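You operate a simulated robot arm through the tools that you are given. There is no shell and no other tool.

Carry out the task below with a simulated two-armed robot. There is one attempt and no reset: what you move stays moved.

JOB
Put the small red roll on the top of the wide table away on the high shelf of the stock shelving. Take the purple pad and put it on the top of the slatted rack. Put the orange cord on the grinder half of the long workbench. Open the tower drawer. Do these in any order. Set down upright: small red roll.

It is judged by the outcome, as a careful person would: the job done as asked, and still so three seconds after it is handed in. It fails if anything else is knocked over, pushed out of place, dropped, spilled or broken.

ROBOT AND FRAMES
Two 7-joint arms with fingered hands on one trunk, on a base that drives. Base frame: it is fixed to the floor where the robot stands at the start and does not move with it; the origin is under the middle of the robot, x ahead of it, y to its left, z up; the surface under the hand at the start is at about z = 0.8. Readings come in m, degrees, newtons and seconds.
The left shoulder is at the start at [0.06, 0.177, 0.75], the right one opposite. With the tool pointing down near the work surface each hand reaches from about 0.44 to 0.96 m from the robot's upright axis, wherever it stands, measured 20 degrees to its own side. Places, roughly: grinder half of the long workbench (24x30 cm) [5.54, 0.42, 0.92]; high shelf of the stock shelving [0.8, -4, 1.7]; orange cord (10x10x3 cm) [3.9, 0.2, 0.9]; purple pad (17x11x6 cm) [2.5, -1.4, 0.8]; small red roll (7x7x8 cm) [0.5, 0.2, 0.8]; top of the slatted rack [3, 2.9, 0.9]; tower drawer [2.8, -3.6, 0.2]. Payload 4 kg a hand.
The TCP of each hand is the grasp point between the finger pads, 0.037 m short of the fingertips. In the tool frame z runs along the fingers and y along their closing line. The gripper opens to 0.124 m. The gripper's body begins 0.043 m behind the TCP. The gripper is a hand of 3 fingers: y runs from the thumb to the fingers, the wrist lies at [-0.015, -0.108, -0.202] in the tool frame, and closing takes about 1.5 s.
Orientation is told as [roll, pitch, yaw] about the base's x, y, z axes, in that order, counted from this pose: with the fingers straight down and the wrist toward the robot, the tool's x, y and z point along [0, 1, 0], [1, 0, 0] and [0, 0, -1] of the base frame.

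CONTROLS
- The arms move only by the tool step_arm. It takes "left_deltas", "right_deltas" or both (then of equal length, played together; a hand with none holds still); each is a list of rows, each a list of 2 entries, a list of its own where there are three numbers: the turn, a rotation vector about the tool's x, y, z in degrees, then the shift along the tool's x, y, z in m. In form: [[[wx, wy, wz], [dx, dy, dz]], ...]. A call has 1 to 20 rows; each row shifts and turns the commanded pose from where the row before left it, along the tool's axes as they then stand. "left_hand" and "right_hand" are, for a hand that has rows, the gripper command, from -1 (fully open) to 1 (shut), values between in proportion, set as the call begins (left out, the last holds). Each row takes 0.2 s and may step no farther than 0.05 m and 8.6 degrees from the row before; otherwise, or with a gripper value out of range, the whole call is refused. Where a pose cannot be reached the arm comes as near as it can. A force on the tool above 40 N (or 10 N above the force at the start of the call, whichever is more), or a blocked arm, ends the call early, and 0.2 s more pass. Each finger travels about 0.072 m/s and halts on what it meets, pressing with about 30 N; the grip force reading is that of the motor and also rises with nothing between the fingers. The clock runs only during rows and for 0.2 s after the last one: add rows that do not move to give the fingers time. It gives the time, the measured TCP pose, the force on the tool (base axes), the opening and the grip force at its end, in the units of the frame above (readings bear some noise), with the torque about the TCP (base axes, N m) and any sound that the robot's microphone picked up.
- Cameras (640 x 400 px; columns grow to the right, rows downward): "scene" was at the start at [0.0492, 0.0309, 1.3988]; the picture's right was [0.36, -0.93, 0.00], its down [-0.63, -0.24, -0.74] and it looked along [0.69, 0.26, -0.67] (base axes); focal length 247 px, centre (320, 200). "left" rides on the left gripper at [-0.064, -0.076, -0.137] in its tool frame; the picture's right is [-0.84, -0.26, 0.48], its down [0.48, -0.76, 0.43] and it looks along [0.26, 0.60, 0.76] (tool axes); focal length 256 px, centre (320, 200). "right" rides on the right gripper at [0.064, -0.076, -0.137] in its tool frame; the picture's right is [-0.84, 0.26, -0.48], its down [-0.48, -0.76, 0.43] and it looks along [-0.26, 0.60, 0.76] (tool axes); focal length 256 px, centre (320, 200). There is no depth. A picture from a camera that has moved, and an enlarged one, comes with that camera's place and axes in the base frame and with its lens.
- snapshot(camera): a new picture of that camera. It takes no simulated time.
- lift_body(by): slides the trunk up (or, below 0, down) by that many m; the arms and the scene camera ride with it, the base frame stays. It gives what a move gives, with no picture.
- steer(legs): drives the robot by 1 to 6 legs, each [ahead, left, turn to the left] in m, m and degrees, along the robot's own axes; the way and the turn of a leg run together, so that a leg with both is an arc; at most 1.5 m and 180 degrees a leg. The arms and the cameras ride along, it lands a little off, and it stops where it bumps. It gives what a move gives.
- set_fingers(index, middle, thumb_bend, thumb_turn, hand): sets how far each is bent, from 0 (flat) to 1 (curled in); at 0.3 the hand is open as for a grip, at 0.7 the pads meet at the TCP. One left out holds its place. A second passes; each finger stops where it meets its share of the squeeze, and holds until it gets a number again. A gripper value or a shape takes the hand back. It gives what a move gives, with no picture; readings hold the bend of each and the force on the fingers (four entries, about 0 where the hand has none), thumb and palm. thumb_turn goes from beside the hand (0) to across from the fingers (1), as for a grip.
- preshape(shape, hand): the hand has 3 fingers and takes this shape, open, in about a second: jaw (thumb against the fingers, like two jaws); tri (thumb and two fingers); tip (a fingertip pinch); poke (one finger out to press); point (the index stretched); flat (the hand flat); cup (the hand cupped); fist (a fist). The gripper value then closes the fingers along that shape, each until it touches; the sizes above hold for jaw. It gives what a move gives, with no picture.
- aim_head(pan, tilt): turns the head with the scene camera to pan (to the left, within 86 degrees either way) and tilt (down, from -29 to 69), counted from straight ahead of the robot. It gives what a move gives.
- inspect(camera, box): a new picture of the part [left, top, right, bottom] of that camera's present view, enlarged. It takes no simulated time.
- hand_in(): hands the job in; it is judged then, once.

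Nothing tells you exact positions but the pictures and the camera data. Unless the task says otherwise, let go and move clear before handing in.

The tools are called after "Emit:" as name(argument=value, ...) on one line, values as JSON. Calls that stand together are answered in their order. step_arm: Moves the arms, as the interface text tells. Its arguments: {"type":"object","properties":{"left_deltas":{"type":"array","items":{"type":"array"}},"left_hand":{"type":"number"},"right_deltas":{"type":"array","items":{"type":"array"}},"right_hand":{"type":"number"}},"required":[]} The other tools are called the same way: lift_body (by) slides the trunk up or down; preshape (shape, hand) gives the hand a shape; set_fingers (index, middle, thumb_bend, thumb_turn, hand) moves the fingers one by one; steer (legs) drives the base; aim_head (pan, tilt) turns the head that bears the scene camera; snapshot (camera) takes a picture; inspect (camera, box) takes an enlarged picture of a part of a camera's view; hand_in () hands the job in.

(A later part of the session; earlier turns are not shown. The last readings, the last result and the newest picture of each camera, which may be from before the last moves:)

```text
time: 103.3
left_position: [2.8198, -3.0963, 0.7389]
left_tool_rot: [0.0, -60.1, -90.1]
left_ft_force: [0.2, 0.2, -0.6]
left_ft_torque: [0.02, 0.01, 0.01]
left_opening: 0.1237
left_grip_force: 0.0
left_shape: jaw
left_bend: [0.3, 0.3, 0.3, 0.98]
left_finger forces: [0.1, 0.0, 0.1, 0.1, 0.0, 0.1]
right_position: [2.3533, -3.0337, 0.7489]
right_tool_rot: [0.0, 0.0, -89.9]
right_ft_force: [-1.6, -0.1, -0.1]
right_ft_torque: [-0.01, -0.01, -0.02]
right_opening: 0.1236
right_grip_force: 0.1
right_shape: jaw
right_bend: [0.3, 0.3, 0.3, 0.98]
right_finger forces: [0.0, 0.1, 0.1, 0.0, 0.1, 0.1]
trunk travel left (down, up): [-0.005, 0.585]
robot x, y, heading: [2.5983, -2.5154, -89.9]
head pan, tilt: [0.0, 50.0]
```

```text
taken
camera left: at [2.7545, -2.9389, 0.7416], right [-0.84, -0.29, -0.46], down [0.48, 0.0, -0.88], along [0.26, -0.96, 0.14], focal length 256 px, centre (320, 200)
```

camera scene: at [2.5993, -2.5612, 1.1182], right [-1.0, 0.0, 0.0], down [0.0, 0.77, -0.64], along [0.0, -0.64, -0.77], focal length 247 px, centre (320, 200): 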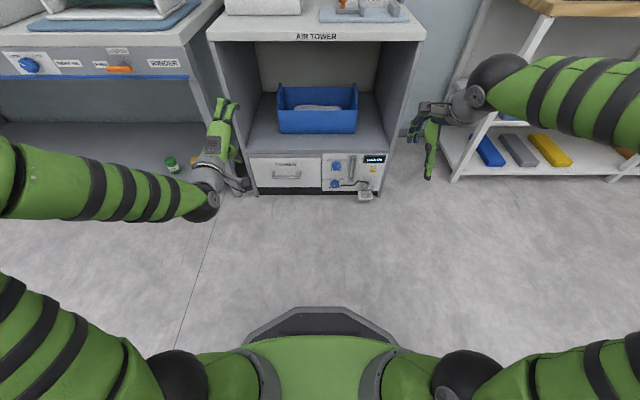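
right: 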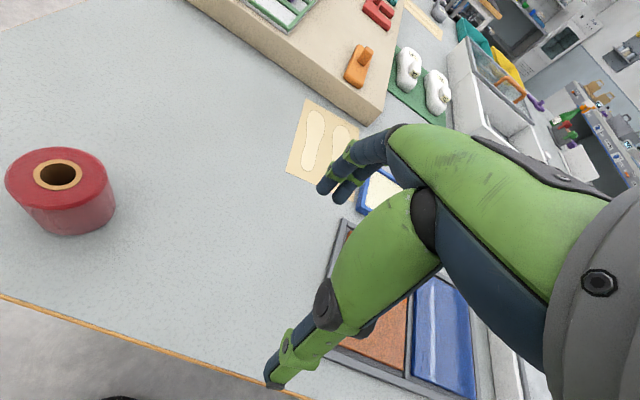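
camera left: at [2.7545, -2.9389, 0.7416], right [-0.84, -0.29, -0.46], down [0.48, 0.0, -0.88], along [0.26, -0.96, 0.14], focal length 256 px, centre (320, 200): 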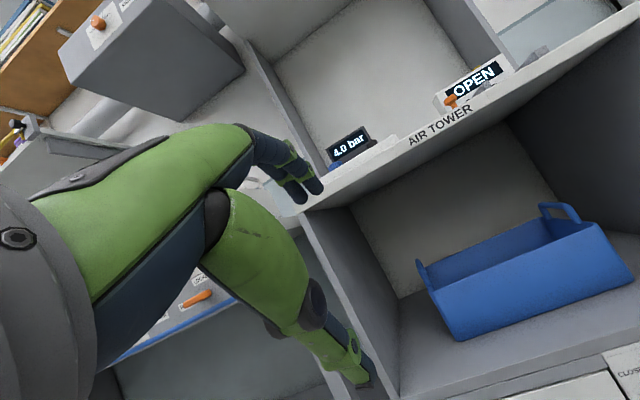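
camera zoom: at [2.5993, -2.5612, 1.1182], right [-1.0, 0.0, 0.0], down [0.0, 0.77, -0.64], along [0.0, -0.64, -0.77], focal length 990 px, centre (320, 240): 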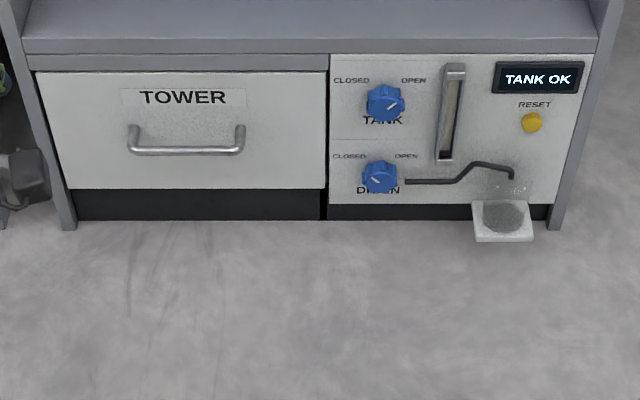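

Two-view triangulation puts the handle bar at [2.772, -3.474, 0.201], about 3 cm off the drawer face. I'll lower the left hand first, still well in front.

Emit:
step_arm(left_deltas=[[[0, 0, 0], [-0.004, -0.0376, 0.0217]], [[0, 0, 0], [-0.004, -0.0376, 0.0217]], [[0, 0, 0], [-0.004, -0.0376, 0.0217]], [[0, 0, 0], [-0.004, -0.0376, 0.0217]], [[0, 0, 0], [-0.004, -0.0376, 0.0217]], [[0, 0, 0], [-0.004, -0.0376, 0.0217]], [[0, 0, 0], [-0.004, -0.0376, 0.0217]], [[0, 0, 0], [-0.004, -0.0376, 0.0217]], [[0, 0, 0], [-0.004, -0.0376, 0.0217]], [[0, 0, 0], [-0.004, -0.0376, 0.0217]], [[0, 0, 0], [-0.004, -0.0376, 0.0217]]])

Emit:
snapshot(camera="scene")

Emit:
snapshot(camera="left")

```text
time: 105.7
left_position: [2.7733, -3.0993, 0.2596]
left_tool_rot: [0.0, -60.0, -90.0]
left_ft_force: [-0.1, -0.2, -0.2]
left_ft_torque: [-0.02, 0.0, 0.01]
left_opening: 0.1238
left_grip_force: 0.1
left_shape: jaw
left_bend: [0.3, 0.3, 0.3, 0.98]
left_finger forces: [0.0, 0.1, 0.0, 0.0, 0.1, 0.1]
left hand out of reach, approached as far as the arm can: row 3
right_position: [2.3534, -3.0337, 0.7494]
right_tool_rot: [0.0, 0.0, -90.0]
right_ft_force: [-0.4, -0.2, -0.1]
right_ft_torque: [-0.02, 0.02, -0.01]
right_opening: 0.1236
right_grip_force: 0.0
right_shape: jaw
right_bend: [0.3, 0.3, 0.3, 0.98]
right_finger forces: [0.0, 0.1, 0.0, 0.0, 0.0, 0.0]
trunk travel left (down, up): [-0.005, 0.585]
robot x, y, heading: [2.5971, -2.513, -90.1]
head pan, tilt: [0.0, 50.0]
```

```text
taken
camera scene: at [2.5992, -2.5611, 1.1182], right [-1.0, 0.0, 0.0], down [0.0, 0.77, -0.64], along [0.0, -0.64, -0.77], focal length 247 px, centre (320, 200)
```

scene: 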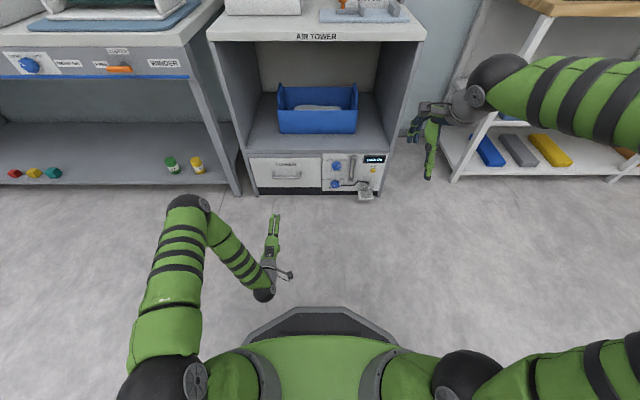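

```text
taken
camera left: at [2.7094, -2.9427, 0.2617], right [-0.84, -0.29, -0.46], down [0.48, 0.0, -0.88], along [0.26, -0.96, 0.14], focal length 256 px, centre (320, 200)
```

left: 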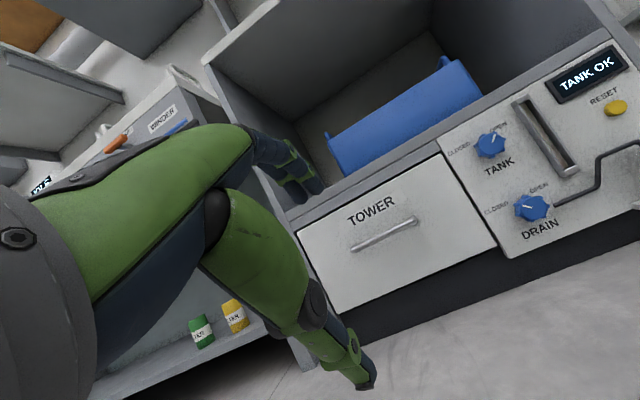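

The hand is low in front of the drawer and lined up with the handle at x≈2.773. I'll half-close the fingers to about 6 cm and advance to about 12 cm short of the bar.

Emit:
step_arm(left_deltas=[[[0, 0, 0], [0, 0.0225, 0.039]], [[0, 0, 0], [0, 0.0225, 0.039]], [[0, 0, 0], [0, 0.0225, 0.039]], [[0, 0, 0], [0, 0.0225, 0.039]], [[0, 0, 0], [0, 0.0225, 0.039]], [[0, 0, 0], [0, 0.0225, 0.039]], [[0, 0, 0], [0, 0, 0]]], left_hand=0.0)

Emit:
snapshot(camera="scene")

Emit:
snapshot(camera="left")

```text
time: 107.3
left_position: [2.7744, -3.3676, 0.2599]
left_tool_rot: [0.0, -59.9, -90.1]
left_ft_force: [-0.1, 0.0, 0.1]
left_ft_torque: [0.02, 0.01, 0.02]
left_opening: 0.0624
left_grip_force: 0.0
left_shape: jaw
left_bend: [0.42, 0.46, 0.56, 1.0]
left_finger forces: [0.0, 0.0, 0.0, 0.0, 0.0, 0.0]
right_position: [2.354, -3.0336, 0.7489]
right_tool_rot: [0.0, 0.0, -90.0]
right_ft_force: [0.3, -0.3, 0.7]
right_ft_torque: [0.01, 0.03, 0.0]
right_opening: 0.1238
right_grip_force: 0.0
right_shape: jaw
right_bend: [0.3, 0.3, 0.3, 0.98]
right_finger forces: [0.0, 0.0, 0.1, 0.0, 0.0, 0.0]
trunk travel left (down, up): [-0.005, 0.585]
robot x, y, heading: [2.5979, -2.5142, -90.1]
head pan, tilt: [0.0, 50.0]
```

```text
taken
camera scene: at [2.5993, -2.5613, 1.1181], right [-1.0, 0.0, 0.0], down [0.0, 0.77, -0.64], along [0.0, -0.64, -0.77], focal length 247 px, centre (320, 200)
```

scene: 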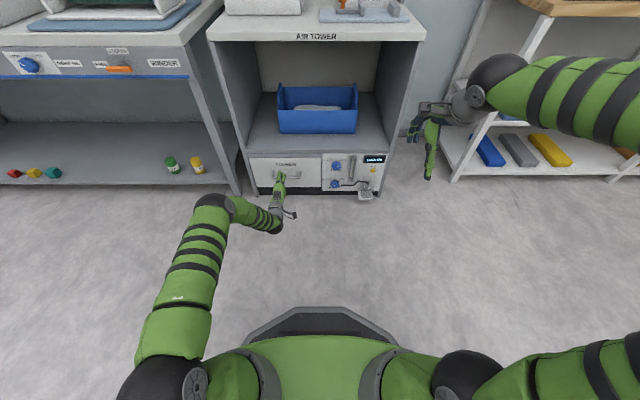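

```text
taken
camera left: at [2.71, -3.2116, 0.2624], right [-0.84, -0.29, -0.46], down [0.48, 0.0, -0.88], along [0.26, -0.96, 0.14], focal length 256 px, centre (320, 200)
```

left: 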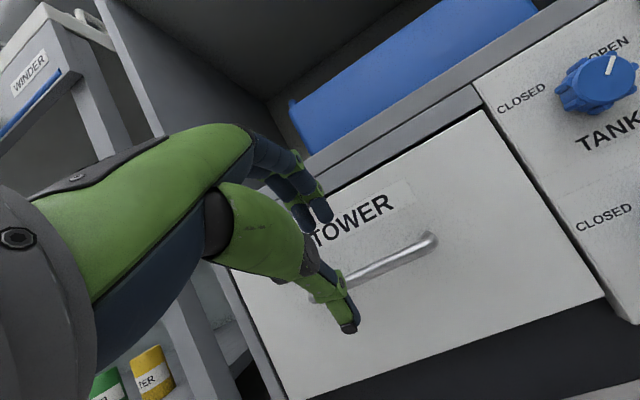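

From the hand camera the bar sits at z≈0.21, dead ahead of the fingers. I'll advance 9 cm with a slight upward correction.

Emit:
step_arm(left_deltas=[[[0, 0, 0], [0, 0.003, 0.03]], [[0, 0, 0], [0, 0.003, 0.03]], [[0, 0, 0], [0, 0.003, 0.03]], [[0, 0, 0], [0, 0, 0]]])

Emit:
snapshot(camera="left")

Emit:
inspect(camera="scene", box=[240, 140, 336, 200])

```text
time: 108.3
left_position: [2.7737, -3.4519, 0.2249]
left_tool_rot: [0.0, -59.9, -90.0]
left_ft_force: [0.0, 0.0, 0.3]
left_ft_torque: [0.01, 0.04, 0.02]
left_opening: 0.0624
left_grip_force: 0.2
left_shape: jaw
left_bend: [0.42, 0.46, 0.56, 1.0]
left_finger forces: [0.0, 0.0, 0.0, 0.0, 0.0, 0.0]
right_position: [2.3536, -3.0341, 0.7481]
right_tool_rot: [0.1, 0.0, -90.1]
right_ft_force: [0.1, 0.0, -0.3]
right_ft_torque: [0.01, -0.01, 0.01]
right_opening: 0.1235
right_grip_force: 0.1
right_shape: jaw
right_bend: [0.3, 0.3, 0.3, 0.98]
right_finger forces: [0.1, 0.0, 0.1, 0.1, 0.0, 0.1]
trunk travel left (down, up): [-0.005, 0.585]
robot x, y, heading: [2.5968, -2.511, -90.0]
head pan, tilt: [0.0, 50.0]
```

```text
taken
camera left: at [2.7093, -3.2948, 0.2275], right [-0.84, -0.29, -0.46], down [0.48, 0.0, -0.88], along [0.25, -0.96, 0.14], focal length 256 px, centre (320, 200)
```

left: 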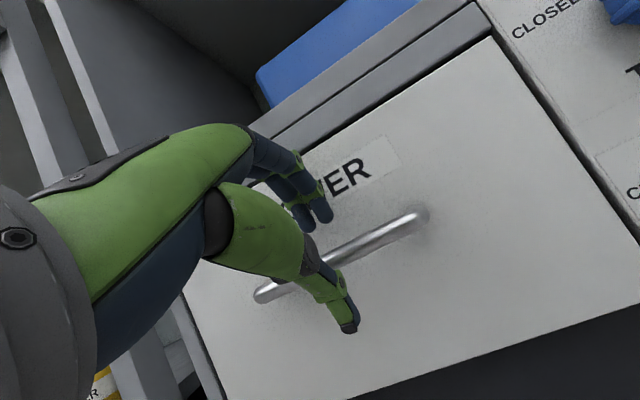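

```text
6.67 times, centred on (288, 170) of scene
camera zoom: at [2.5993, -2.5613, 1.1181], right [-1.0, 0.0, 0.0], down [0.0, 0.77, -0.64], along [0.0, -0.64, -0.77], focal length 1649 px, centre (533, 400)
```

zoom: 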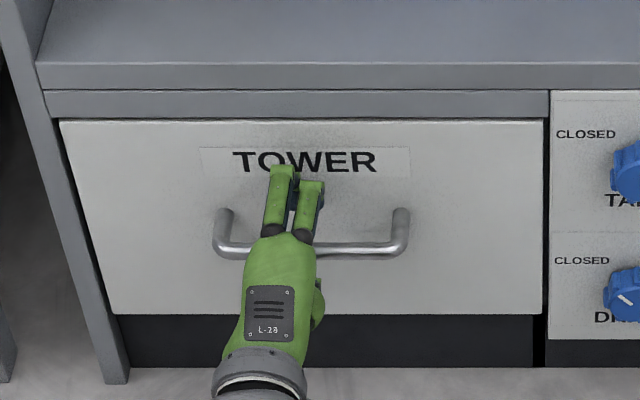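

The bar lies exactly between the fingers (above) and thumb (below), about 2.5 cm beyond the TCP. I'll narrow the fingers, go in a little further, and close.

Emit:
step_arm(left_deltas=[[[0, 0, 0], [0, 0, 0.004]], [[0, 0, 0], [0, 0, 0.004]], [[0, 0, 0], [0, 0, 0.004]], [[0, 0, 0], [0, 0, 0.003]], [[0, 0, 0], [0, 0, 0]]], left_hand=0.3)

Emit:
step_arm(left_deltas=[[[0, 0, 0], [0, 0, 0]], [[0, 0, 0], [0, 0, 0]], [[0, 0, 0], [0, 0, 0]], [[0, 0, 0], [0, 0, 0]], [[0, 0, 0], [0, 0, 0]], [[0, 0, 0], [0, 0, 0]]], left_hand=1)

Emit:
snapshot(camera="left")

Emit:
inspect(camera="scene", box=[240, 140, 336, 200])

```text
time: 109.5
left_position: [2.7737, -3.4552, 0.222]
left_tool_rot: [0.0, -59.9, -90.1]
left_ft_force: [0.5, -0.1, -0.2]
left_ft_torque: [0.0, 0.03, -0.02]
left_opening: 0.0434
left_grip_force: 0.1
left_shape: jaw
left_bend: [0.49, 0.52, 0.6, 1.0]
left_finger forces: [0.0, 0.0, 0.0, 0.0, 0.0, 0.0]
left hand out of reach, approached as far as the arm can: row 2, 3
right_position: [2.3531, -3.034, 0.749]
right_tool_rot: [0.0, 0.0, -90.0]
right_ft_force: [-0.9, -0.9, 0.4]
right_ft_torque: [0.0, 0.02, -0.04]
right_opening: 0.1234
right_grip_force: 0.1
right_shape: jaw
right_bend: [0.3, 0.3, 0.3, 0.98]
right_finger forces: [0.1, 0.0, 0.0, 0.0, 0.0, 0.1]
trunk travel left (down, up): [-0.005, 0.585]
robot x, y, heading: [2.5973, -2.5148, -89.9]
head pan, tilt: [0.0, 50.0]
```

```text
time: 110.9
left_position: [2.7737, -3.4558, 0.2215]
left_tool_rot: [0.0, -60.0, -90.0]
left_ft_force: [0.3, 2.3, -4.7]
left_ft_torque: [0.01, 0.04, 0.04]
left_opening: 0.011
left_grip_force: 30.0
left_shape: jaw
left_bend: [0.67, 0.68, 0.66, 1.0]
left_finger forces: [17.9, 9.7, 0.0, 0.0, 32.8, 0.1]
right_position: [2.3531, -3.0344, 0.7483]
right_tool_rot: [0.1, 0.0, -90.0]
right_ft_force: [0.0, 0.3, -0.2]
right_ft_torque: [0.04, -0.01, 0.02]
right_opening: 0.1238
right_grip_force: 0.0
right_shape: jaw
right_bend: [0.3, 0.3, 0.3, 0.98]
right_finger forces: [0.0, 0.0, 0.1, 0.1, 0.1, 0.0]
trunk travel left (down, up): [-0.005, 0.585]
robot x, y, heading: [2.596, -2.5128, -90.0]
head pan, tilt: [0.0, 50.0]
```

```text
taken
camera left: at [2.7097, -3.2992, 0.224], right [-0.84, -0.29, -0.46], down [0.48, 0.0, -0.88], along [0.26, -0.96, 0.14], focal length 256 px, centre (320, 200)
```

left: 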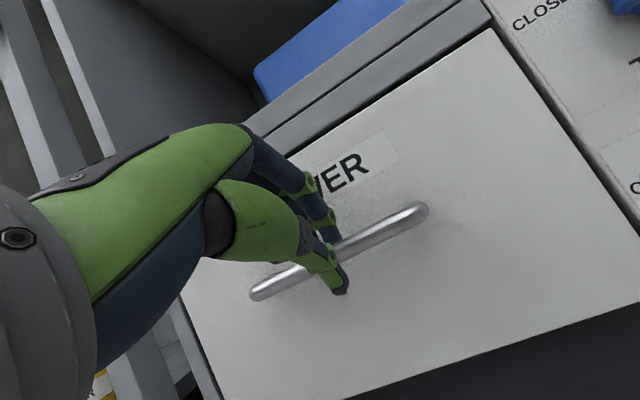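

```text
6.67 times, centred on (288, 170) of scene
camera zoom: at [2.5993, -2.5616, 1.1181], right [-1.0, 0.0, 0.0], down [0.0, 0.77, -0.64], along [0.0, -0.64, -0.77], focal length 1649 px, centre (533, 400)
```

zoom: 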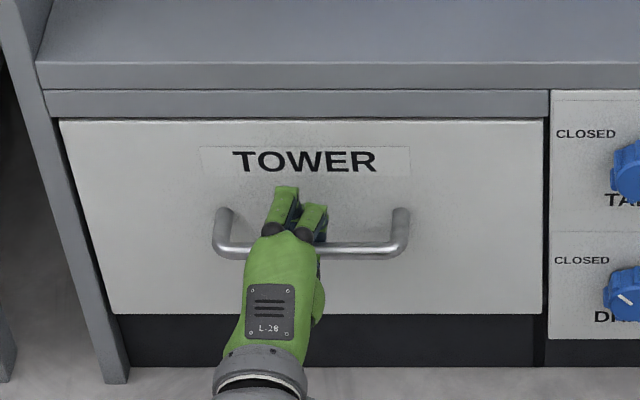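

The bar is firmly gripped. I'll pull straight back in small steps.

Emit:
step_arm(left_deltas=[[[0, 0, 0], [0, -0.0075, -0.013]], [[0, 0, 0], [0, -0.01, -0.0173]], [[0, 0, 0], [0, -0.01, -0.0173]], [[0, 0, 0], [0, -0.01, -0.0173]], [[0, 0, 0], [0, -0.01, -0.0173]], [[0, 0, 0], [0, -0.01, -0.0173]]])

Emit:
snapshot(camera="scene")

```text
time: 112.3
left_position: [2.773, -3.3427, 0.2205]
left_tool_rot: [0.0, -60.2, -90.1]
left_ft_force: [7.6, -3.2, -0.7]
left_ft_torque: [-0.09, -0.08, 0.25]
left_opening: 0.0099
left_grip_force: 29.9
left_shape: jaw
left_bend: [0.67, 0.68, 0.66, 1.0]
left_finger forces: [19.4, 10.7, 0.0, 0.1, 30.4, 0.0]
right_position: [2.3533, -3.0338, 0.7476]
right_tool_rot: [0.0, 0.0, -90.0]
right_ft_force: [-0.4, 0.4, 0.5]
right_ft_torque: [0.01, 0.01, 0.0]
right_opening: 0.1236
right_grip_force: 0.0
right_shape: jaw
right_bend: [0.3, 0.3, 0.3, 0.98]
right_finger forces: [0.0, 0.0, 0.0, 0.0, 0.0, 0.0]
trunk travel left (down, up): [-0.005, 0.585]
robot x, y, heading: [2.6006, -2.5161, -90.1]
head pan, tilt: [0.0, 50.0]
```

```text
taken
camera scene: at [2.5994, -2.5614, 1.1182], right [-1.0, 0.0, 0.0], down [0.0, 0.77, -0.64], along [0.0, -0.64, -0.77], focal length 247 px, centre (320, 200)
```

scene: 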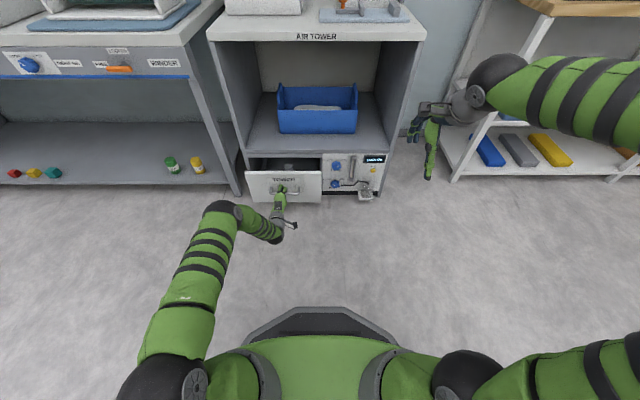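

The drawer is coming open smoothly (about 11 cm so far, with small pull force). I'll keep pulling.

Emit:
step_arm(left_deltas=[[[0, 0, 0], [0, -0.01, -0.0173]], [[0, 0, 0], [0, -0.01, -0.0173]], [[0, 0, 0], [0, -0.01, -0.0173]], [[0, 0, 0], [0, -0.01, -0.0173]], [[0, 0, 0], [0, -0.01, -0.0173]], [[0, 0, 0], [0, -0.01, -0.0173]]])

Emit:
step_arm(left_deltas=[[[0, 0, 0], [0, -0.01, -0.0173]], [[0, 0, 0], [0, -0.01, -0.0173]], [[0, 0, 0], [0, -0.01, -0.0173]], [[0, 0, 0], [0, -0.01, -0.0173]], [[0, 0, 0], [0, -0.01, -0.0173]]])

Emit:
snapshot(camera="scene")

```text
time: 113.7
left_position: [2.773, -3.224, 0.2197]
left_tool_rot: [0.0, -60.1, -89.9]
left_ft_force: [5.6, -2.6, 5.0]
left_ft_torque: [-0.25, -0.02, 0.2]
left_opening: 0.0089
left_grip_force: 29.6
left_shape: jaw
left_bend: [0.67, 0.67, 0.66, 1.0]
left_finger forces: [20.7, 11.4, 0.1, 0.0, 30.6, 0.1]
right_position: [2.353, -3.034, 0.7485]
right_tool_rot: [0.0, 0.0, -89.9]
right_ft_force: [-0.3, -0.1, -0.9]
right_ft_torque: [-0.04, 0.03, 0.03]
right_opening: 0.124
right_grip_force: 0.1
right_shape: jaw
right_bend: [0.3, 0.3, 0.3, 0.98]
right_finger forces: [0.1, 0.0, 0.0, 0.0, 0.0, 0.1]
trunk travel left (down, up): [-0.005, 0.585]
robot x, y, heading: [2.5987, -2.5163, -89.9]
head pan, tilt: [0.0, 50.0]
```

```text
time: 114.9
left_position: [2.7745, -3.1233, 0.2202]
left_tool_rot: [-0.1, -59.9, -90.0]
left_ft_force: [3.8, -1.0, -8.3]
left_ft_torque: [0.09, 0.0, 0.13]
left_opening: 0.0094
left_grip_force: 30.3
left_shape: jaw
left_bend: [0.67, 0.68, 0.66, 1.0]
left_finger forces: [19.0, 10.1, 0.1, 0.1, 34.7, 0.0]
right_position: [2.3541, -3.0339, 0.7485]
right_tool_rot: [-0.1, 0.0, -90.0]
right_ft_force: [-0.3, -0.1, 0.7]
right_ft_torque: [0.03, -0.01, 0.0]
right_opening: 0.1238
right_grip_force: 0.0
right_shape: jaw
right_bend: [0.3, 0.3, 0.3, 0.98]
right_finger forces: [0.0, 0.0, 0.0, 0.0, 0.0, 0.0]
trunk travel left (down, up): [-0.005, 0.585]
robot x, y, heading: [2.596, -2.5107, -89.8]
head pan, tilt: [0.0, 50.0]
```

```text
taken
camera scene: at [2.5995, -2.5617, 1.118], right [-1.0, 0.0, 0.0], down [0.0, 0.77, -0.64], along [0.0, -0.64, -0.77], focal length 247 px, centre (320, 200)
```

scene: 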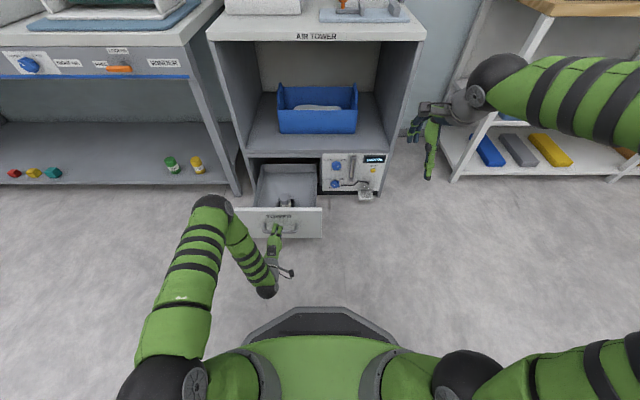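

The drawer is out about 0.32 m and still moving freely. I'll pull a bit more in small steps to see if it reaches its stop.

Emit:
step_arm(left_deltas=[[[0, 0, 0], [0, -0.005, -0.0087]], [[0, 0, 0], [0, -0.005, -0.0087]], [[0, 0, 0], [0, -0.005, -0.0087]], [[0, 0, 0], [0, 0, 0]]])

Emit:
inspect(camera="scene", box=[220, 140, 380, 240])

```text
time: 115.5
left_position: [2.7751, -3.1109, 0.2205]
left_tool_rot: [0.2, -60.1, -90.2]
left_ft_force: [-0.2, -19.0, -14.6]
left_ft_torque: [0.23, 0.01, 0.04]
left_opening: 0.0064
left_grip_force: 30.0
left_shape: jaw
left_bend: [0.67, 0.67, 0.67, 1.0]
left_finger forces: [21.2, 12.2, 0.0, 0.0, 28.0, 0.0]
right_position: [2.3525, -3.0346, 0.7482]
right_tool_rot: [-0.1, 0.1, -90.1]
right_ft_force: [0.8, -0.2, 0.1]
right_ft_torque: [-0.02, 0.0, 0.04]
right_opening: 0.1236
right_grip_force: 0.0
right_shape: jaw
right_bend: [0.3, 0.3, 0.3, 0.98]
right_finger forces: [0.1, 0.0, 0.0, 0.1, 0.0, 0.0]
trunk travel left (down, up): [-0.005, 0.585]
robot x, y, heading: [2.594, -2.5142, -90.4]
head pan, tilt: [0.0, 50.0]
stopped in row 2 (left hand): the force on the tool passed its limit at 44 N (the readings are from after the stop); the commanded pose is now the measured one
```

```text
4.00 times, centred on (300, 190) of scene
camera zoom: at [2.5994, -2.5632, 1.118], right [-1.0, 0.0, 0.0], down [0.0, 0.77, -0.64], along [0.0, -0.64, -0.77], focal length 990 px, centre (400, 240)
```

zoom: 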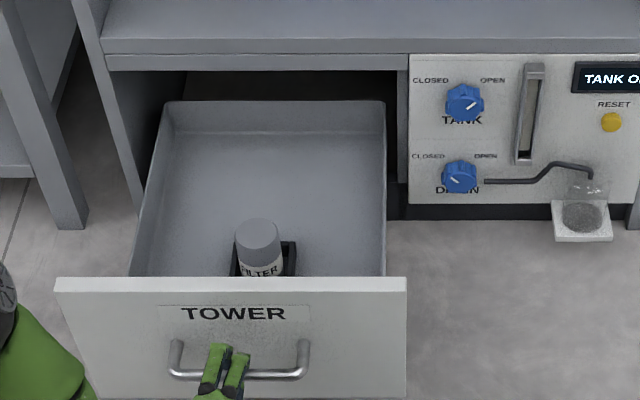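

The drawer has hit its stop, so it is fully open, and the filter bottle inside is standing undisturbed. I'll loosen the fingers slightly and back the hand away.

Emit:
step_arm(left_deltas=[[[0, 0, 0], [0, 0, 0]], [[0, 0, 0], [0, 0, 0]], [[0, 0, 0], [0, 0, 0]], [[0, 0, 0], [0, 0, 0]]], left_hand=0.35)

Emit:
step_arm(left_deltas=[[[0, 0, 0], [0, 0, -0.01]], [[0, 0, 0], [0, 0, -0.015]], [[0, 0, 0], [0, 0, -0.02]], [[0, 0, 0], [0, 0, -0.02]], [[0, 0, 0], [0, 0, -0.02]]])

Emit:
snapshot(camera="left")

Emit:
inspect(camera="scene", box=[220, 140, 380, 240])

```text
time: 116.5
left_position: [2.7734, -3.1087, 0.2228]
left_tool_rot: [0.1, -60.2, -90.0]
left_ft_force: [0.4, 0.2, 0.5]
left_ft_torque: [-0.02, 0.04, 0.02]
left_opening: 0.04
left_grip_force: 0.0
left_shape: jaw
left_bend: [0.5, 0.54, 0.61, 1.0]
left_finger forces: [0.0, 0.0, 0.0, 0.0, 0.0, 0.0]
right_position: [2.3531, -3.0344, 0.7477]
right_tool_rot: [0.0, 0.0, -90.0]
right_ft_force: [0.5, 0.0, -0.2]
right_ft_torque: [-0.02, 0.0, 0.03]
right_opening: 0.124
right_grip_force: 0.1
right_shape: jaw
right_bend: [0.3, 0.3, 0.3, 0.98]
right_finger forces: [0.1, 0.0, 0.0, 0.0, 0.1, 0.1]
trunk travel left (down, up): [-0.005, 0.585]
robot x, y, heading: [2.5966, -2.5165, -89.9]
head pan, tilt: [0.0, 50.0]
```

```text
time: 117.7
left_position: [2.779, -3.0437, 0.2685]
left_tool_rot: [1.2, -61.3, -90.4]
left_ft_force: [0.0, -0.7, 0.3]
left_ft_torque: [-0.01, 0.04, -0.02]
left_opening: 0.0402
left_grip_force: 0.0
left_shape: jaw
left_bend: [0.5, 0.53, 0.61, 1.0]
left_finger forces: [0.0, 0.0, 0.0, 0.0, 0.0, 0.1]
right_position: [2.3536, -3.0363, 0.7478]
right_tool_rot: [0.0, 0.0, -90.1]
right_ft_force: [-0.3, -0.2, -0.8]
right_ft_torque: [-0.03, 0.0, -0.02]
right_opening: 0.124
right_grip_force: 0.0
right_shape: jaw
right_bend: [0.3, 0.3, 0.3, 0.98]
right_finger forces: [0.0, 0.0, 0.0, 0.1, 0.0, 0.0]
trunk travel left (down, up): [-0.005, 0.585]
robot x, y, heading: [2.5943, -2.5159, -90.4]
head pan, tilt: [0.0, 50.0]
```

```text
taken
camera left: at [2.7129, -2.8885, 0.2665], right [-0.83, -0.31, -0.47], down [0.49, -0.01, -0.87], along [0.26, -0.95, 0.16], focal length 256 px, centre (320, 200)
```

left: 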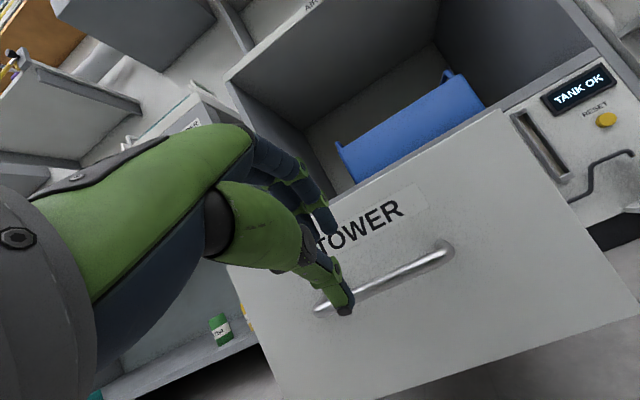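

```text
4.00 times, centred on (300, 190) of scene
camera zoom: at [2.5997, -2.5633, 1.1178], right [-1.0, 0.0, 0.0], down [0.0, 0.77, -0.64], along [0.0, -0.64, -0.77], focal length 990 px, centre (400, 240)
```

zoom: 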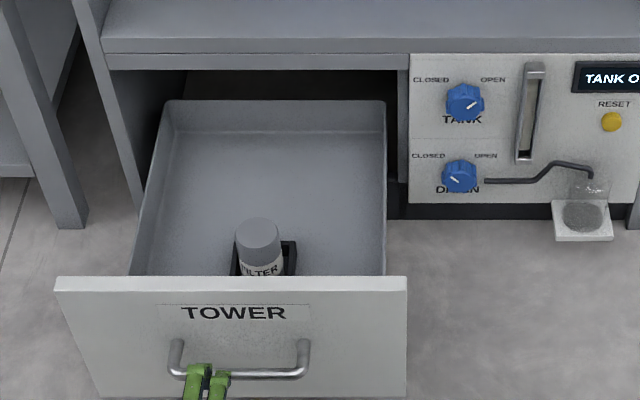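

The drawer stays fully open with my hand clear of it. I'll back away, raise the trunk and bring the left hand up to the fingers-down pose.

Emit:
steer(legs=[[-0.22, 0, 0.3]])

Emit:
lift_body(by=0.27)

Emit:
step_arm(left_deltas=[[[0, 0, 0], [0, 0.0378, -0.0218]], [[0, 0, 0], [0, 0.0378, -0.0218]], [[0, 0, 0], [0, 0.0378, -0.0218]], [[0, 0, 0], [0, 0.0378, -0.0218]], [[0, 0, 0], [0, 0.0378, -0.0218]], [[0, 0, 0], [0, 0.0378, -0.0218]], [[0, 0, 0], [0, 0.0378, -0.0218]], [[0, 0, 0], [0, 0.0378, -0.0218]], [[0, 0, 0], [0, 0.0378, -0.0218]], [[0, 0, 0], [0, 0.0378, -0.0218]], [[0, 0, 0], [0, 0.0378, -0.0218]], [[8.5, 0, 0], [0, 0, 0]], [[8.5, 0, 0], [0, 0, 0]], [[8.5, 0, 0], [0, 0, 0]], [[8.5, 0, 0], [0, 0, 0]], [[8.5, 0, 0], [0, 0, 0]], [[8.5, 0, 0], [0, 0, 0]], [[8.5, 0, 0], [0, 0, 0]]], left_hand=-1)

Emit:
aim_head(pan=0, tilt=40)

Emit:
snapshot(camera="scene")

```text
time: 119.4
left_position: [2.7792, -2.8286, 0.2673]
left_tool_rot: [1.3, -61.1, -90.8]
left_ft_force: [-0.4, 0.1, 0.9]
left_ft_torque: [0.01, -0.04, 0.03]
left_opening: 0.0399
left_grip_force: 0.0
left_shape: jaw
left_bend: [0.5, 0.53, 0.61, 1.0]
left_finger forces: [0.0, 0.1, 0.0, 0.0, 0.0, 0.0]
right_position: [2.352, -2.8177, 0.7479]
right_tool_rot: [0.0, 0.1, -90.2]
right_ft_force: [-1.1, 0.0, 0.7]
right_ft_torque: [-0.01, -0.01, -0.02]
right_opening: 0.1238
right_grip_force: 0.2
right_shape: jaw
right_bend: [0.3, 0.3, 0.3, 0.98]
right_finger forces: [0.1, 0.1, 0.0, 0.0, 0.0, 0.0]
trunk travel left (down, up): [-0.005, 0.585]
robot x, y, heading: [2.6017, -2.2997, -90.0]
head pan, tilt: [0.0, 50.0]
```

```text
time: 122.1
left_position: [2.7787, -2.828, 0.5375]
left_tool_rot: [1.3, -61.2, -90.7]
left_ft_force: [-0.9, 0.3, 0.4]
left_ft_torque: [0.02, 0.0, 0.01]
left_opening: 0.04
left_grip_force: 0.1
left_shape: jaw
left_bend: [0.5, 0.53, 0.61, 1.0]
left_finger forces: [0.0, 0.1, 0.0, 0.1, 0.1, 0.0]
right_position: [2.3531, -2.8178, 1.0181]
right_tool_rot: [0.0, 0.1, -90.1]
right_ft_force: [0.9, -0.3, 0.1]
right_ft_torque: [0.01, 0.0, -0.04]
right_opening: 0.1239
right_grip_force: 0.1
right_shape: jaw
right_bend: [0.3, 0.3, 0.3, 0.98]
right_finger forces: [0.0, 0.0, 0.0, 0.0, 0.0, 0.0]
trunk travel left (down, up): [-0.275, 0.315]
robot x, y, heading: [2.5991, -2.299, -90.2]
head pan, tilt: [0.0, 50.0]
```

```text
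time: 125.9
left_position: [2.7612, -2.8798, 0.9967]
left_tool_rot: [0.6, -1.6, -89.6]
left_ft_force: [0.5, 0.2, 0.8]
left_ft_torque: [-0.03, 0.02, 0.01]
left_opening: 0.1237
left_grip_force: 0.0
left_shape: jaw
left_bend: [0.3, 0.3, 0.3, 0.98]
left_finger forces: [0.0, 0.1, 0.0, 0.0, 0.0, 0.1]
left hand out of reach, approached as far as the arm can: row 5, 6, 7, 8, 9
right_position: [2.353, -2.8198, 1.0195]
right_tool_rot: [-0.1, 0.0, -90.2]
right_ft_force: [0.6, 0.5, -0.5]
right_ft_torque: [0.02, 0.02, 0.01]
right_opening: 0.1239
right_grip_force: 0.0
right_shape: jaw
right_bend: [0.3, 0.3, 0.3, 0.98]
right_finger forces: [0.0, 0.0, 0.0, 0.0, 0.1, 0.0]
trunk travel left (down, up): [-0.275, 0.315]
robot x, y, heading: [2.597, -2.3011, -90.3]
head pan, tilt: [0.0, 50.0]
```

```text
time: 126.6
left_position: [2.7612, -2.8798, 0.9958]
left_tool_rot: [0.6, -1.8, -89.7]
left_ft_force: [-0.4, -0.7, 0.3]
left_ft_torque: [0.01, 0.0, -0.01]
left_opening: 0.1233
left_grip_force: 0.1
left_shape: jaw
left_bend: [0.3, 0.3, 0.3, 0.98]
left_finger forces: [0.0, 0.1, 0.0, 0.1, 0.1, 0.0]
right_position: [2.3525, -2.8181, 1.0186]
right_tool_rot: [0.0, 0.0, -90.2]
right_ft_force: [1.0, -1.0, 0.2]
right_ft_torque: [-0.01, -0.04, -0.02]
right_opening: 0.1236
right_grip_force: 0.0
right_shape: jaw
right_bend: [0.3, 0.3, 0.3, 0.98]
right_finger forces: [0.0, 0.1, 0.0, 0.0, 0.0, 0.1]
trunk travel left (down, up): [-0.275, 0.315]
robot x, y, heading: [2.5971, -2.3033, -90.4]
head pan, tilt: [0.0, 40.0]
```

```text
taken
camera scene: at [2.5996, -2.3545, 1.4022], right [-1.0, 0.0, 0.0], down [0.0, 0.64, -0.77], along [0.0, -0.77, -0.64], focal length 247 px, centre (320, 200)
```

scene: 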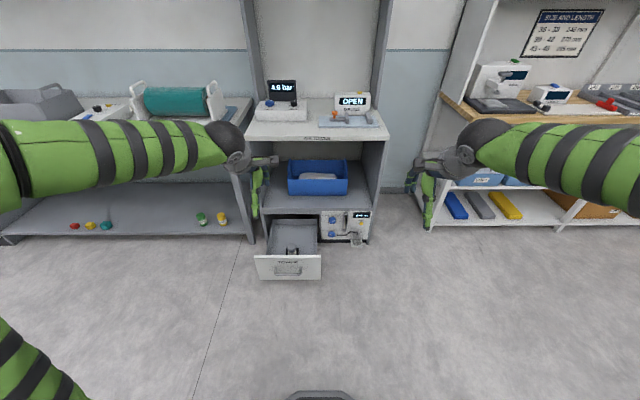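

The drawer is open and everything else is in place. Now I'll move a touch away from the table, turn around to face it, and look for the purple pad.

Emit:
steer(legs=[[0.12, 0, 0], [0, 0, 90], [0, 0, 90]])

Emit:
aim_head(pan=0, tilt=25)

Emit:
snapshot(camera="scene")

```text
time: 135.4
left_position: [2.4566, -1.8382, 0.9948]
left_tool_rot: [0.6, -1.7, 88.4]
left_ft_force: [0.6, 0.6, 0.9]
left_ft_torque: [0.0, -0.01, 0.01]
left_opening: 0.124
left_grip_force: 0.0
left_shape: jaw
left_bend: [0.3, 0.3, 0.3, 0.98]
left_finger forces: [0.0, 0.0, 0.0, 0.0, 0.0, 0.0]
right_position: [2.8624, -1.9133, 1.0184]
right_tool_rot: [-0.1, -0.1, 87.8]
right_ft_force: [-0.5, 0.4, 0.2]
right_ft_torque: [-0.01, -0.01, -0.01]
right_opening: 0.1235
right_grip_force: 0.0
right_shape: jaw
right_bend: [0.3, 0.3, 0.3, 0.98]
right_finger forces: [0.0, 0.0, 0.0, 0.1, 0.1, 0.1]
trunk travel left (down, up): [-0.275, 0.315]
robot x, y, heading: [2.6011, -2.4264, 87.5]
head pan, tilt: [0.0, 40.0]
```

```text
time: 136.2
left_position: [2.4565, -1.8389, 0.9955]
left_tool_rot: [0.5, -1.8, 88.5]
left_ft_force: [0.2, 0.6, -0.1]
left_ft_torque: [0.02, 0.0, 0.02]
left_opening: 0.1239
left_grip_force: 0.0
left_shape: jaw
left_bend: [0.3, 0.3, 0.3, 0.98]
left_finger forces: [0.1, 0.1, 0.0, 0.1, 0.0, 0.1]
right_position: [2.8611, -1.9132, 1.0191]
right_tool_rot: [0.0, 0.0, 87.8]
right_ft_force: [-0.7, 0.6, 0.8]
right_ft_torque: [0.01, 0.0, -0.01]
right_opening: 0.1235
right_grip_force: 0.0
right_shape: jaw
right_bend: [0.3, 0.3, 0.3, 0.98]
right_finger forces: [0.1, 0.0, 0.0, 0.1, 0.1, 0.1]
trunk travel left (down, up): [-0.275, 0.315]
robot x, y, heading: [2.5994, -2.4228, 87.8]
head pan, tilt: [0.0, 25.0]
```

```text
taken
camera scene: at [2.6018, -2.3596, 1.4255], right [1.0, -0.04, 0.0], down [-0.02, -0.42, -0.91], along [0.03, 0.91, -0.42], focal length 247 px, centre (320, 200)
```

scene: 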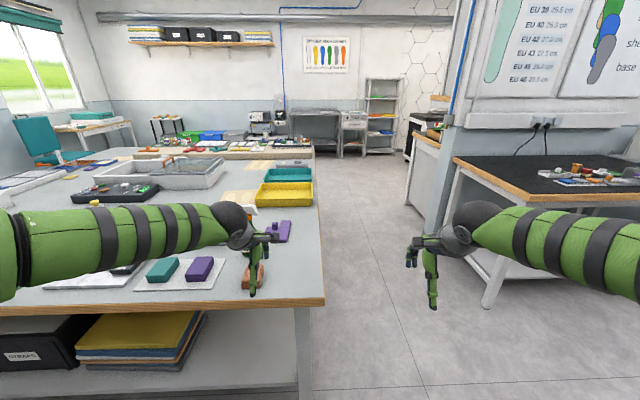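

I see purple things near the table's right corner. I'll zoom in to tell which is the pad.

Emit:
inspect(camera="scene", box=[120, 180, 330, 310])

Emit:
snapshot(camera="left")

```text
3.05 times, centred on (225, 245) of scene
camera zoom: at [2.6018, -2.3596, 1.4255], right [1.0, -0.04, 0.0], down [-0.02, -0.42, -0.91], along [0.03, 0.91, -0.42], focal length 754 px, centre (610, 63)
```

zoom: 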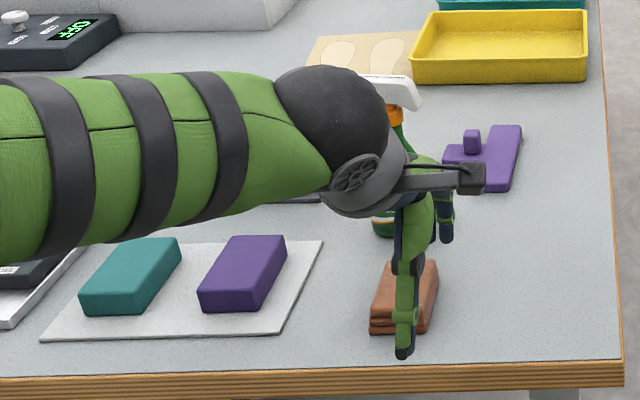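

```text
taken
camera left: at [2.5193, -1.9201, 1.1293], right [0.83, -0.26, -0.5], down [-0.51, -0.73, -0.45], along [-0.25, 0.63, -0.74], focal length 256 px, centre (320, 200)
```

left: 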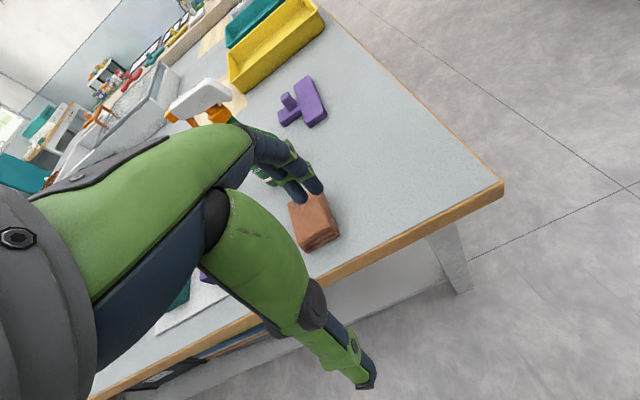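

The T-shaped purple pad with a small knob is at about [2.45, -1.38], 0.18 m in from the table's right edge. A spray bottle stands near it at [2.33, -1.51]. The safest approach is from the aisle on the right, so I'll go around and face it from there.

Emit:
steer(legs=[[0, -0.58, 2.2], [0.98, 0, 0], [0, 0, 90]])

Emit:
aim_head(pan=0, tilt=45)

Emit:
snapshot(camera="scene")

```text
time: 148.0
left_position: [2.5995, -1.6067, 0.996]
left_tool_rot: [0.6, -1.8, 179.2]
left_ft_force: [-0.2, 0.1, 0.3]
left_ft_torque: [-0.02, 0.0, 0.01]
left_opening: 0.1236
left_grip_force: 0.0
left_shape: jaw
left_bend: [0.3, 0.3, 0.3, 0.98]
left_finger forces: [0.0, 0.0, 0.0, 0.1, 0.0, 0.0]
right_position: [2.6693, -1.201, 1.0195]
right_tool_rot: [0.0, 0.0, 178.7]
right_ft_force: [-0.7, 0.6, -0.6]
right_ft_torque: [0.01, -0.01, -0.02]
right_opening: 0.1237
right_grip_force: 0.1
right_shape: jaw
right_bend: [0.3, 0.3, 0.3, 0.98]
right_finger forces: [0.2, 0.0, 0.1, 0.0, 0.1, 0.0]
trunk travel left (down, up): [-0.275, 0.315]
robot x, y, heading: [3.1789, -1.4556, 178.6]
head pan, tilt: [0.0, 25.0]
```

```text
time: 148.8
left_position: [2.5995, -1.6059, 0.9957]
left_tool_rot: [0.5, -1.7, 179.2]
left_ft_force: [-0.7, -0.3, 0.3]
left_ft_torque: [0.0, 0.01, 0.02]
left_opening: 0.1236
left_grip_force: 0.1
left_shape: jaw
left_bend: [0.3, 0.3, 0.3, 0.98]
left_finger forces: [0.0, 0.0, 0.0, 0.0, 0.1, 0.0]
right_position: [2.6686, -1.2009, 1.0186]
right_tool_rot: [-0.1, -0.1, 178.5]
right_ft_force: [0.1, 0.4, 0.0]
right_ft_torque: [0.0, 0.0, 0.01]
right_opening: 0.1236
right_grip_force: 0.0
right_shape: jaw
right_bend: [0.3, 0.3, 0.3, 0.98]
right_finger forces: [0.0, 0.0, 0.0, 0.1, 0.1, 0.0]
trunk travel left (down, up): [-0.275, 0.315]
robot x, y, heading: [3.177, -1.4563, 178.7]
head pan, tilt: [0.0, 45.0]
```

```text
taken
camera scene: at [3.1307, -1.4546, 1.3951], right [0.02, 1.0, 0.0], down [0.71, -0.02, -0.71], along [-0.71, 0.02, -0.71], focal length 247 px, centre (320, 200)
```

scene: 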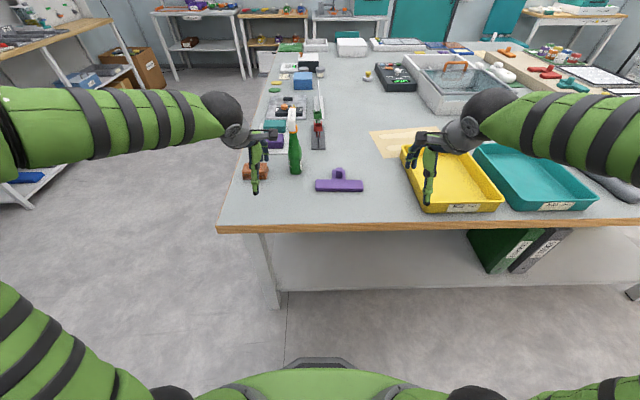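

Emit:
inspect(camera="scene", box=[240, 130, 416, 240])

Emit:
snapshot(camera="left")

Emit:
snapshot(camera="right")

```text
3.64 times, centred on (328, 185) of scene
camera zoom: at [3.1307, -1.4546, 1.3951], right [0.02, 1.0, 0.0], down [0.71, -0.02, -0.71], along [-0.71, 0.02, -0.71], focal length 900 px, centre (291, 254)
```

zoom: 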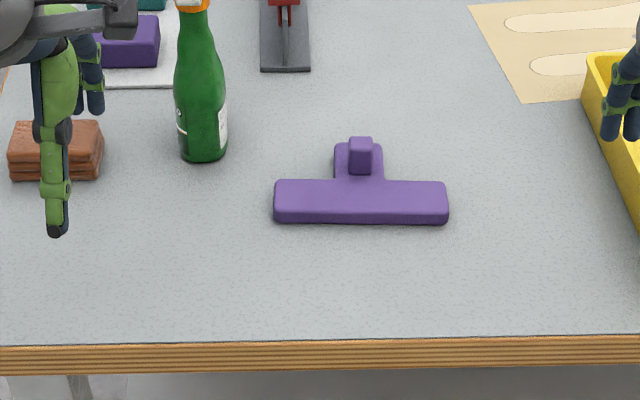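

```text
taken
camera left: at [2.6793, -1.5417, 1.1293], right [0.25, 0.83, -0.5], down [0.74, -0.5, -0.45], along [-0.62, -0.26, -0.74], focal length 256 px, centre (320, 200)
```

left: 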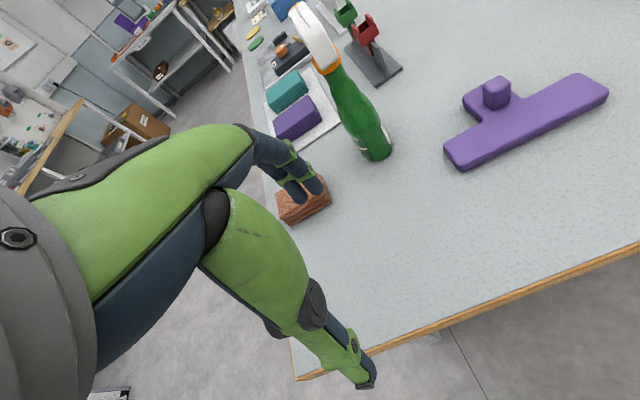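

```text
taken
camera right: at [2.7428, -1.2668, 1.1553], right [-0.24, 0.84, 0.48], down [0.77, 0.46, -0.43], along [-0.59, 0.27, -0.76], focal length 256 px, centre (320, 200)
```

right: 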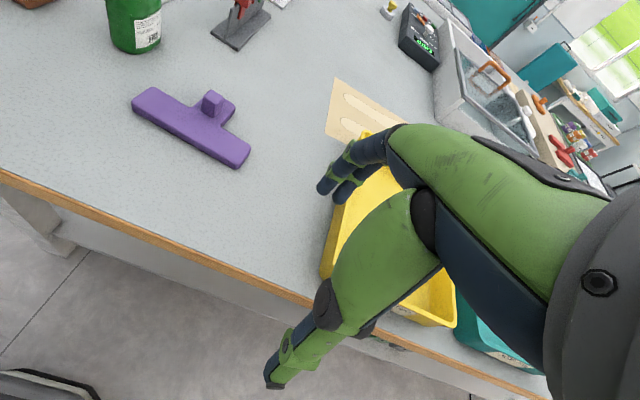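

The pad's bar runs from y≈-1.455 to -1.285 at x≈2.47, with its stem and knob at about [2.42, -1.369]. I'll grip the stem sideways with the right hand, keeping the wrist away from the green bottle. First I'll move 0.1 m closer and turn the right hand 90°.

Emit:
steer(legs=[[0.09, 0, 1.3]])

Emit:
step_arm(right_deltas=[[[0, 0, -8.2], [0, 0, 0]], [[0, 0, -8.2], [0, 0, 0]], [[0, 0, -8.2], [0, 0, 0]], [[0, 0, -8.2], [0, 0, 0]], [[0, 0, -8.2], [0, 0, 0]], [[0, 0, -8.2], [0, 0, 0]], [[0, 0, -8.2], [0, 0, 0]], [[0, 0, -8.2], [0, 0, 0]], [[0, 0, -8.2], [0, 0, 0]], [[0, 0, -8.2], [0, 0, 0]], [[0, 0, -8.0], [0, 0, 0]]], left_deltas=[[[0, 0, 0], [0.02, -0.01, -0.01]], [[0, 0, 0], [0.02, -0.01, -0.01]], [[0, 0, 0], [0.02, -0.01, -0.01]], [[0, 0, 0], [0.02, -0.01, -0.01]], [[0, 0, 0], [0.02, -0.01, -0.01]], [[0, 0, 0], [0, 0, 0]], [[0, 0, 0], [0, 0, 0]], [[0, 0, 0], [0, 0, 0]], [[0, 0, 0], [0, 0, 0]], [[0, 0, 0], [0, 0, 0]], [[0, 0, 0], [0, 0, 0]]])

Emit:
snapshot(camera="scene")

Emit:
snapshot(camera="right")

```text
time: 149.9
left_position: [2.5112, -1.6161, 0.9957]
left_tool_rot: [0.7, -1.8, -179.7]
left_ft_force: [-0.4, -0.4, -0.2]
left_ft_torque: [-0.04, -0.02, -0.01]
left_opening: 0.124
left_grip_force: 0.0
left_shape: jaw
left_bend: [0.3, 0.3, 0.3, 0.98]
left_finger forces: [0.0, 0.0, 0.0, 0.1, 0.1, 0.0]
right_position: [2.5744, -1.2095, 1.0184]
right_tool_rot: [0.1, 0.1, 179.6]
right_ft_force: [0.5, -0.5, -0.7]
right_ft_torque: [0.0, -0.02, 0.03]
right_opening: 0.1237
right_grip_force: 0.0
right_shape: jaw
right_bend: [0.3, 0.3, 0.3, 0.98]
right_finger forces: [0.0, 0.0, 0.0, 0.0, 0.0, 0.1]
trunk travel left (down, up): [-0.275, 0.315]
robot x, y, heading: [3.0873, -1.4579, 179.9]
head pan, tilt: [0.0, 45.0]
```

```text
time: 152.3
left_position: [2.565, -1.7164, 1.0457]
left_tool_rot: [0.6, -1.7, -179.7]
left_ft_force: [-0.4, 0.1, 0.3]
left_ft_torque: [0.0, 0.03, 0.01]
left_opening: 0.1237
left_grip_force: 0.0
left_shape: jaw
left_bend: [0.3, 0.3, 0.3, 0.98]
left_finger forces: [0.0, 0.1, 0.1, 0.1, 0.1, 0.0]
right_position: [2.5735, -1.2087, 1.0189]
right_tool_rot: [0.1, 0.1, -90.2]
right_ft_force: [0.1, -0.1, 0.0]
right_ft_torque: [-0.02, 0.04, 0.02]
right_opening: 0.1239
right_grip_force: 0.0
right_shape: jaw
right_bend: [0.3, 0.3, 0.3, 0.98]
right_finger forces: [0.1, 0.2, 0.1, 0.1, 0.1, 0.0]
trunk travel left (down, up): [-0.275, 0.315]
robot x, y, heading: [3.0938, -1.4519, 179.7]
head pan, tilt: [0.0, 45.0]
```

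```text
taken
camera scene: at [3.0417, -1.4543, 1.395], right [0.0, 1.0, 0.0], down [0.71, 0.0, -0.71], along [-0.71, 0.0, -0.71], focal length 247 px, centre (320, 200)
```

scene: 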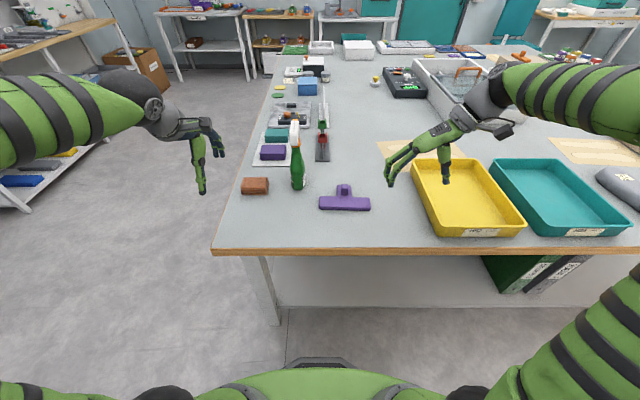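

```text
taken
camera right: at [2.638, -1.1336, 1.1555], right [-0.84, -0.25, 0.48], down [-0.48, 0.76, -0.44], along [-0.26, -0.6, -0.76], focal length 256 px, centre (320, 200)
```

right: 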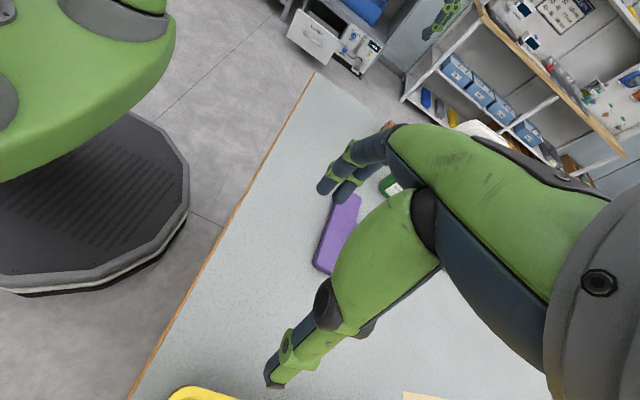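

The hand turned well: tool x points along +x and tool y along -y. I'll zoom on the pad again for a second measurement from the closer viewpoint.

Emit:
inspect(camera="scene", box=[272, 150, 400, 230])

```text
5.00 times, centred on (336, 190) of scene
camera zoom: at [3.0417, -1.4543, 1.395], right [0.0, 1.0, 0.0], down [0.71, 0.0, -0.71], along [-0.71, 0.0, -0.71], focal length 1237 px, centre (240, 250)
```

zoom: 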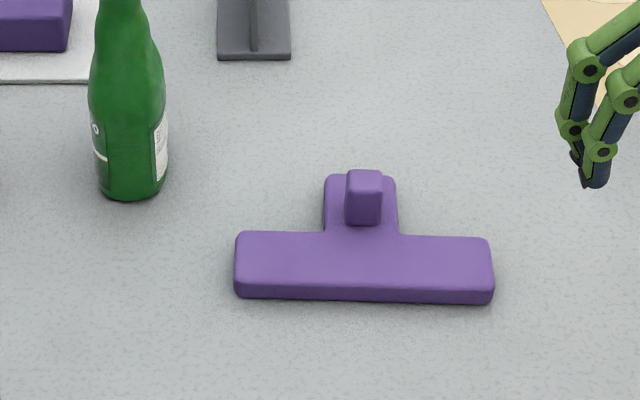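

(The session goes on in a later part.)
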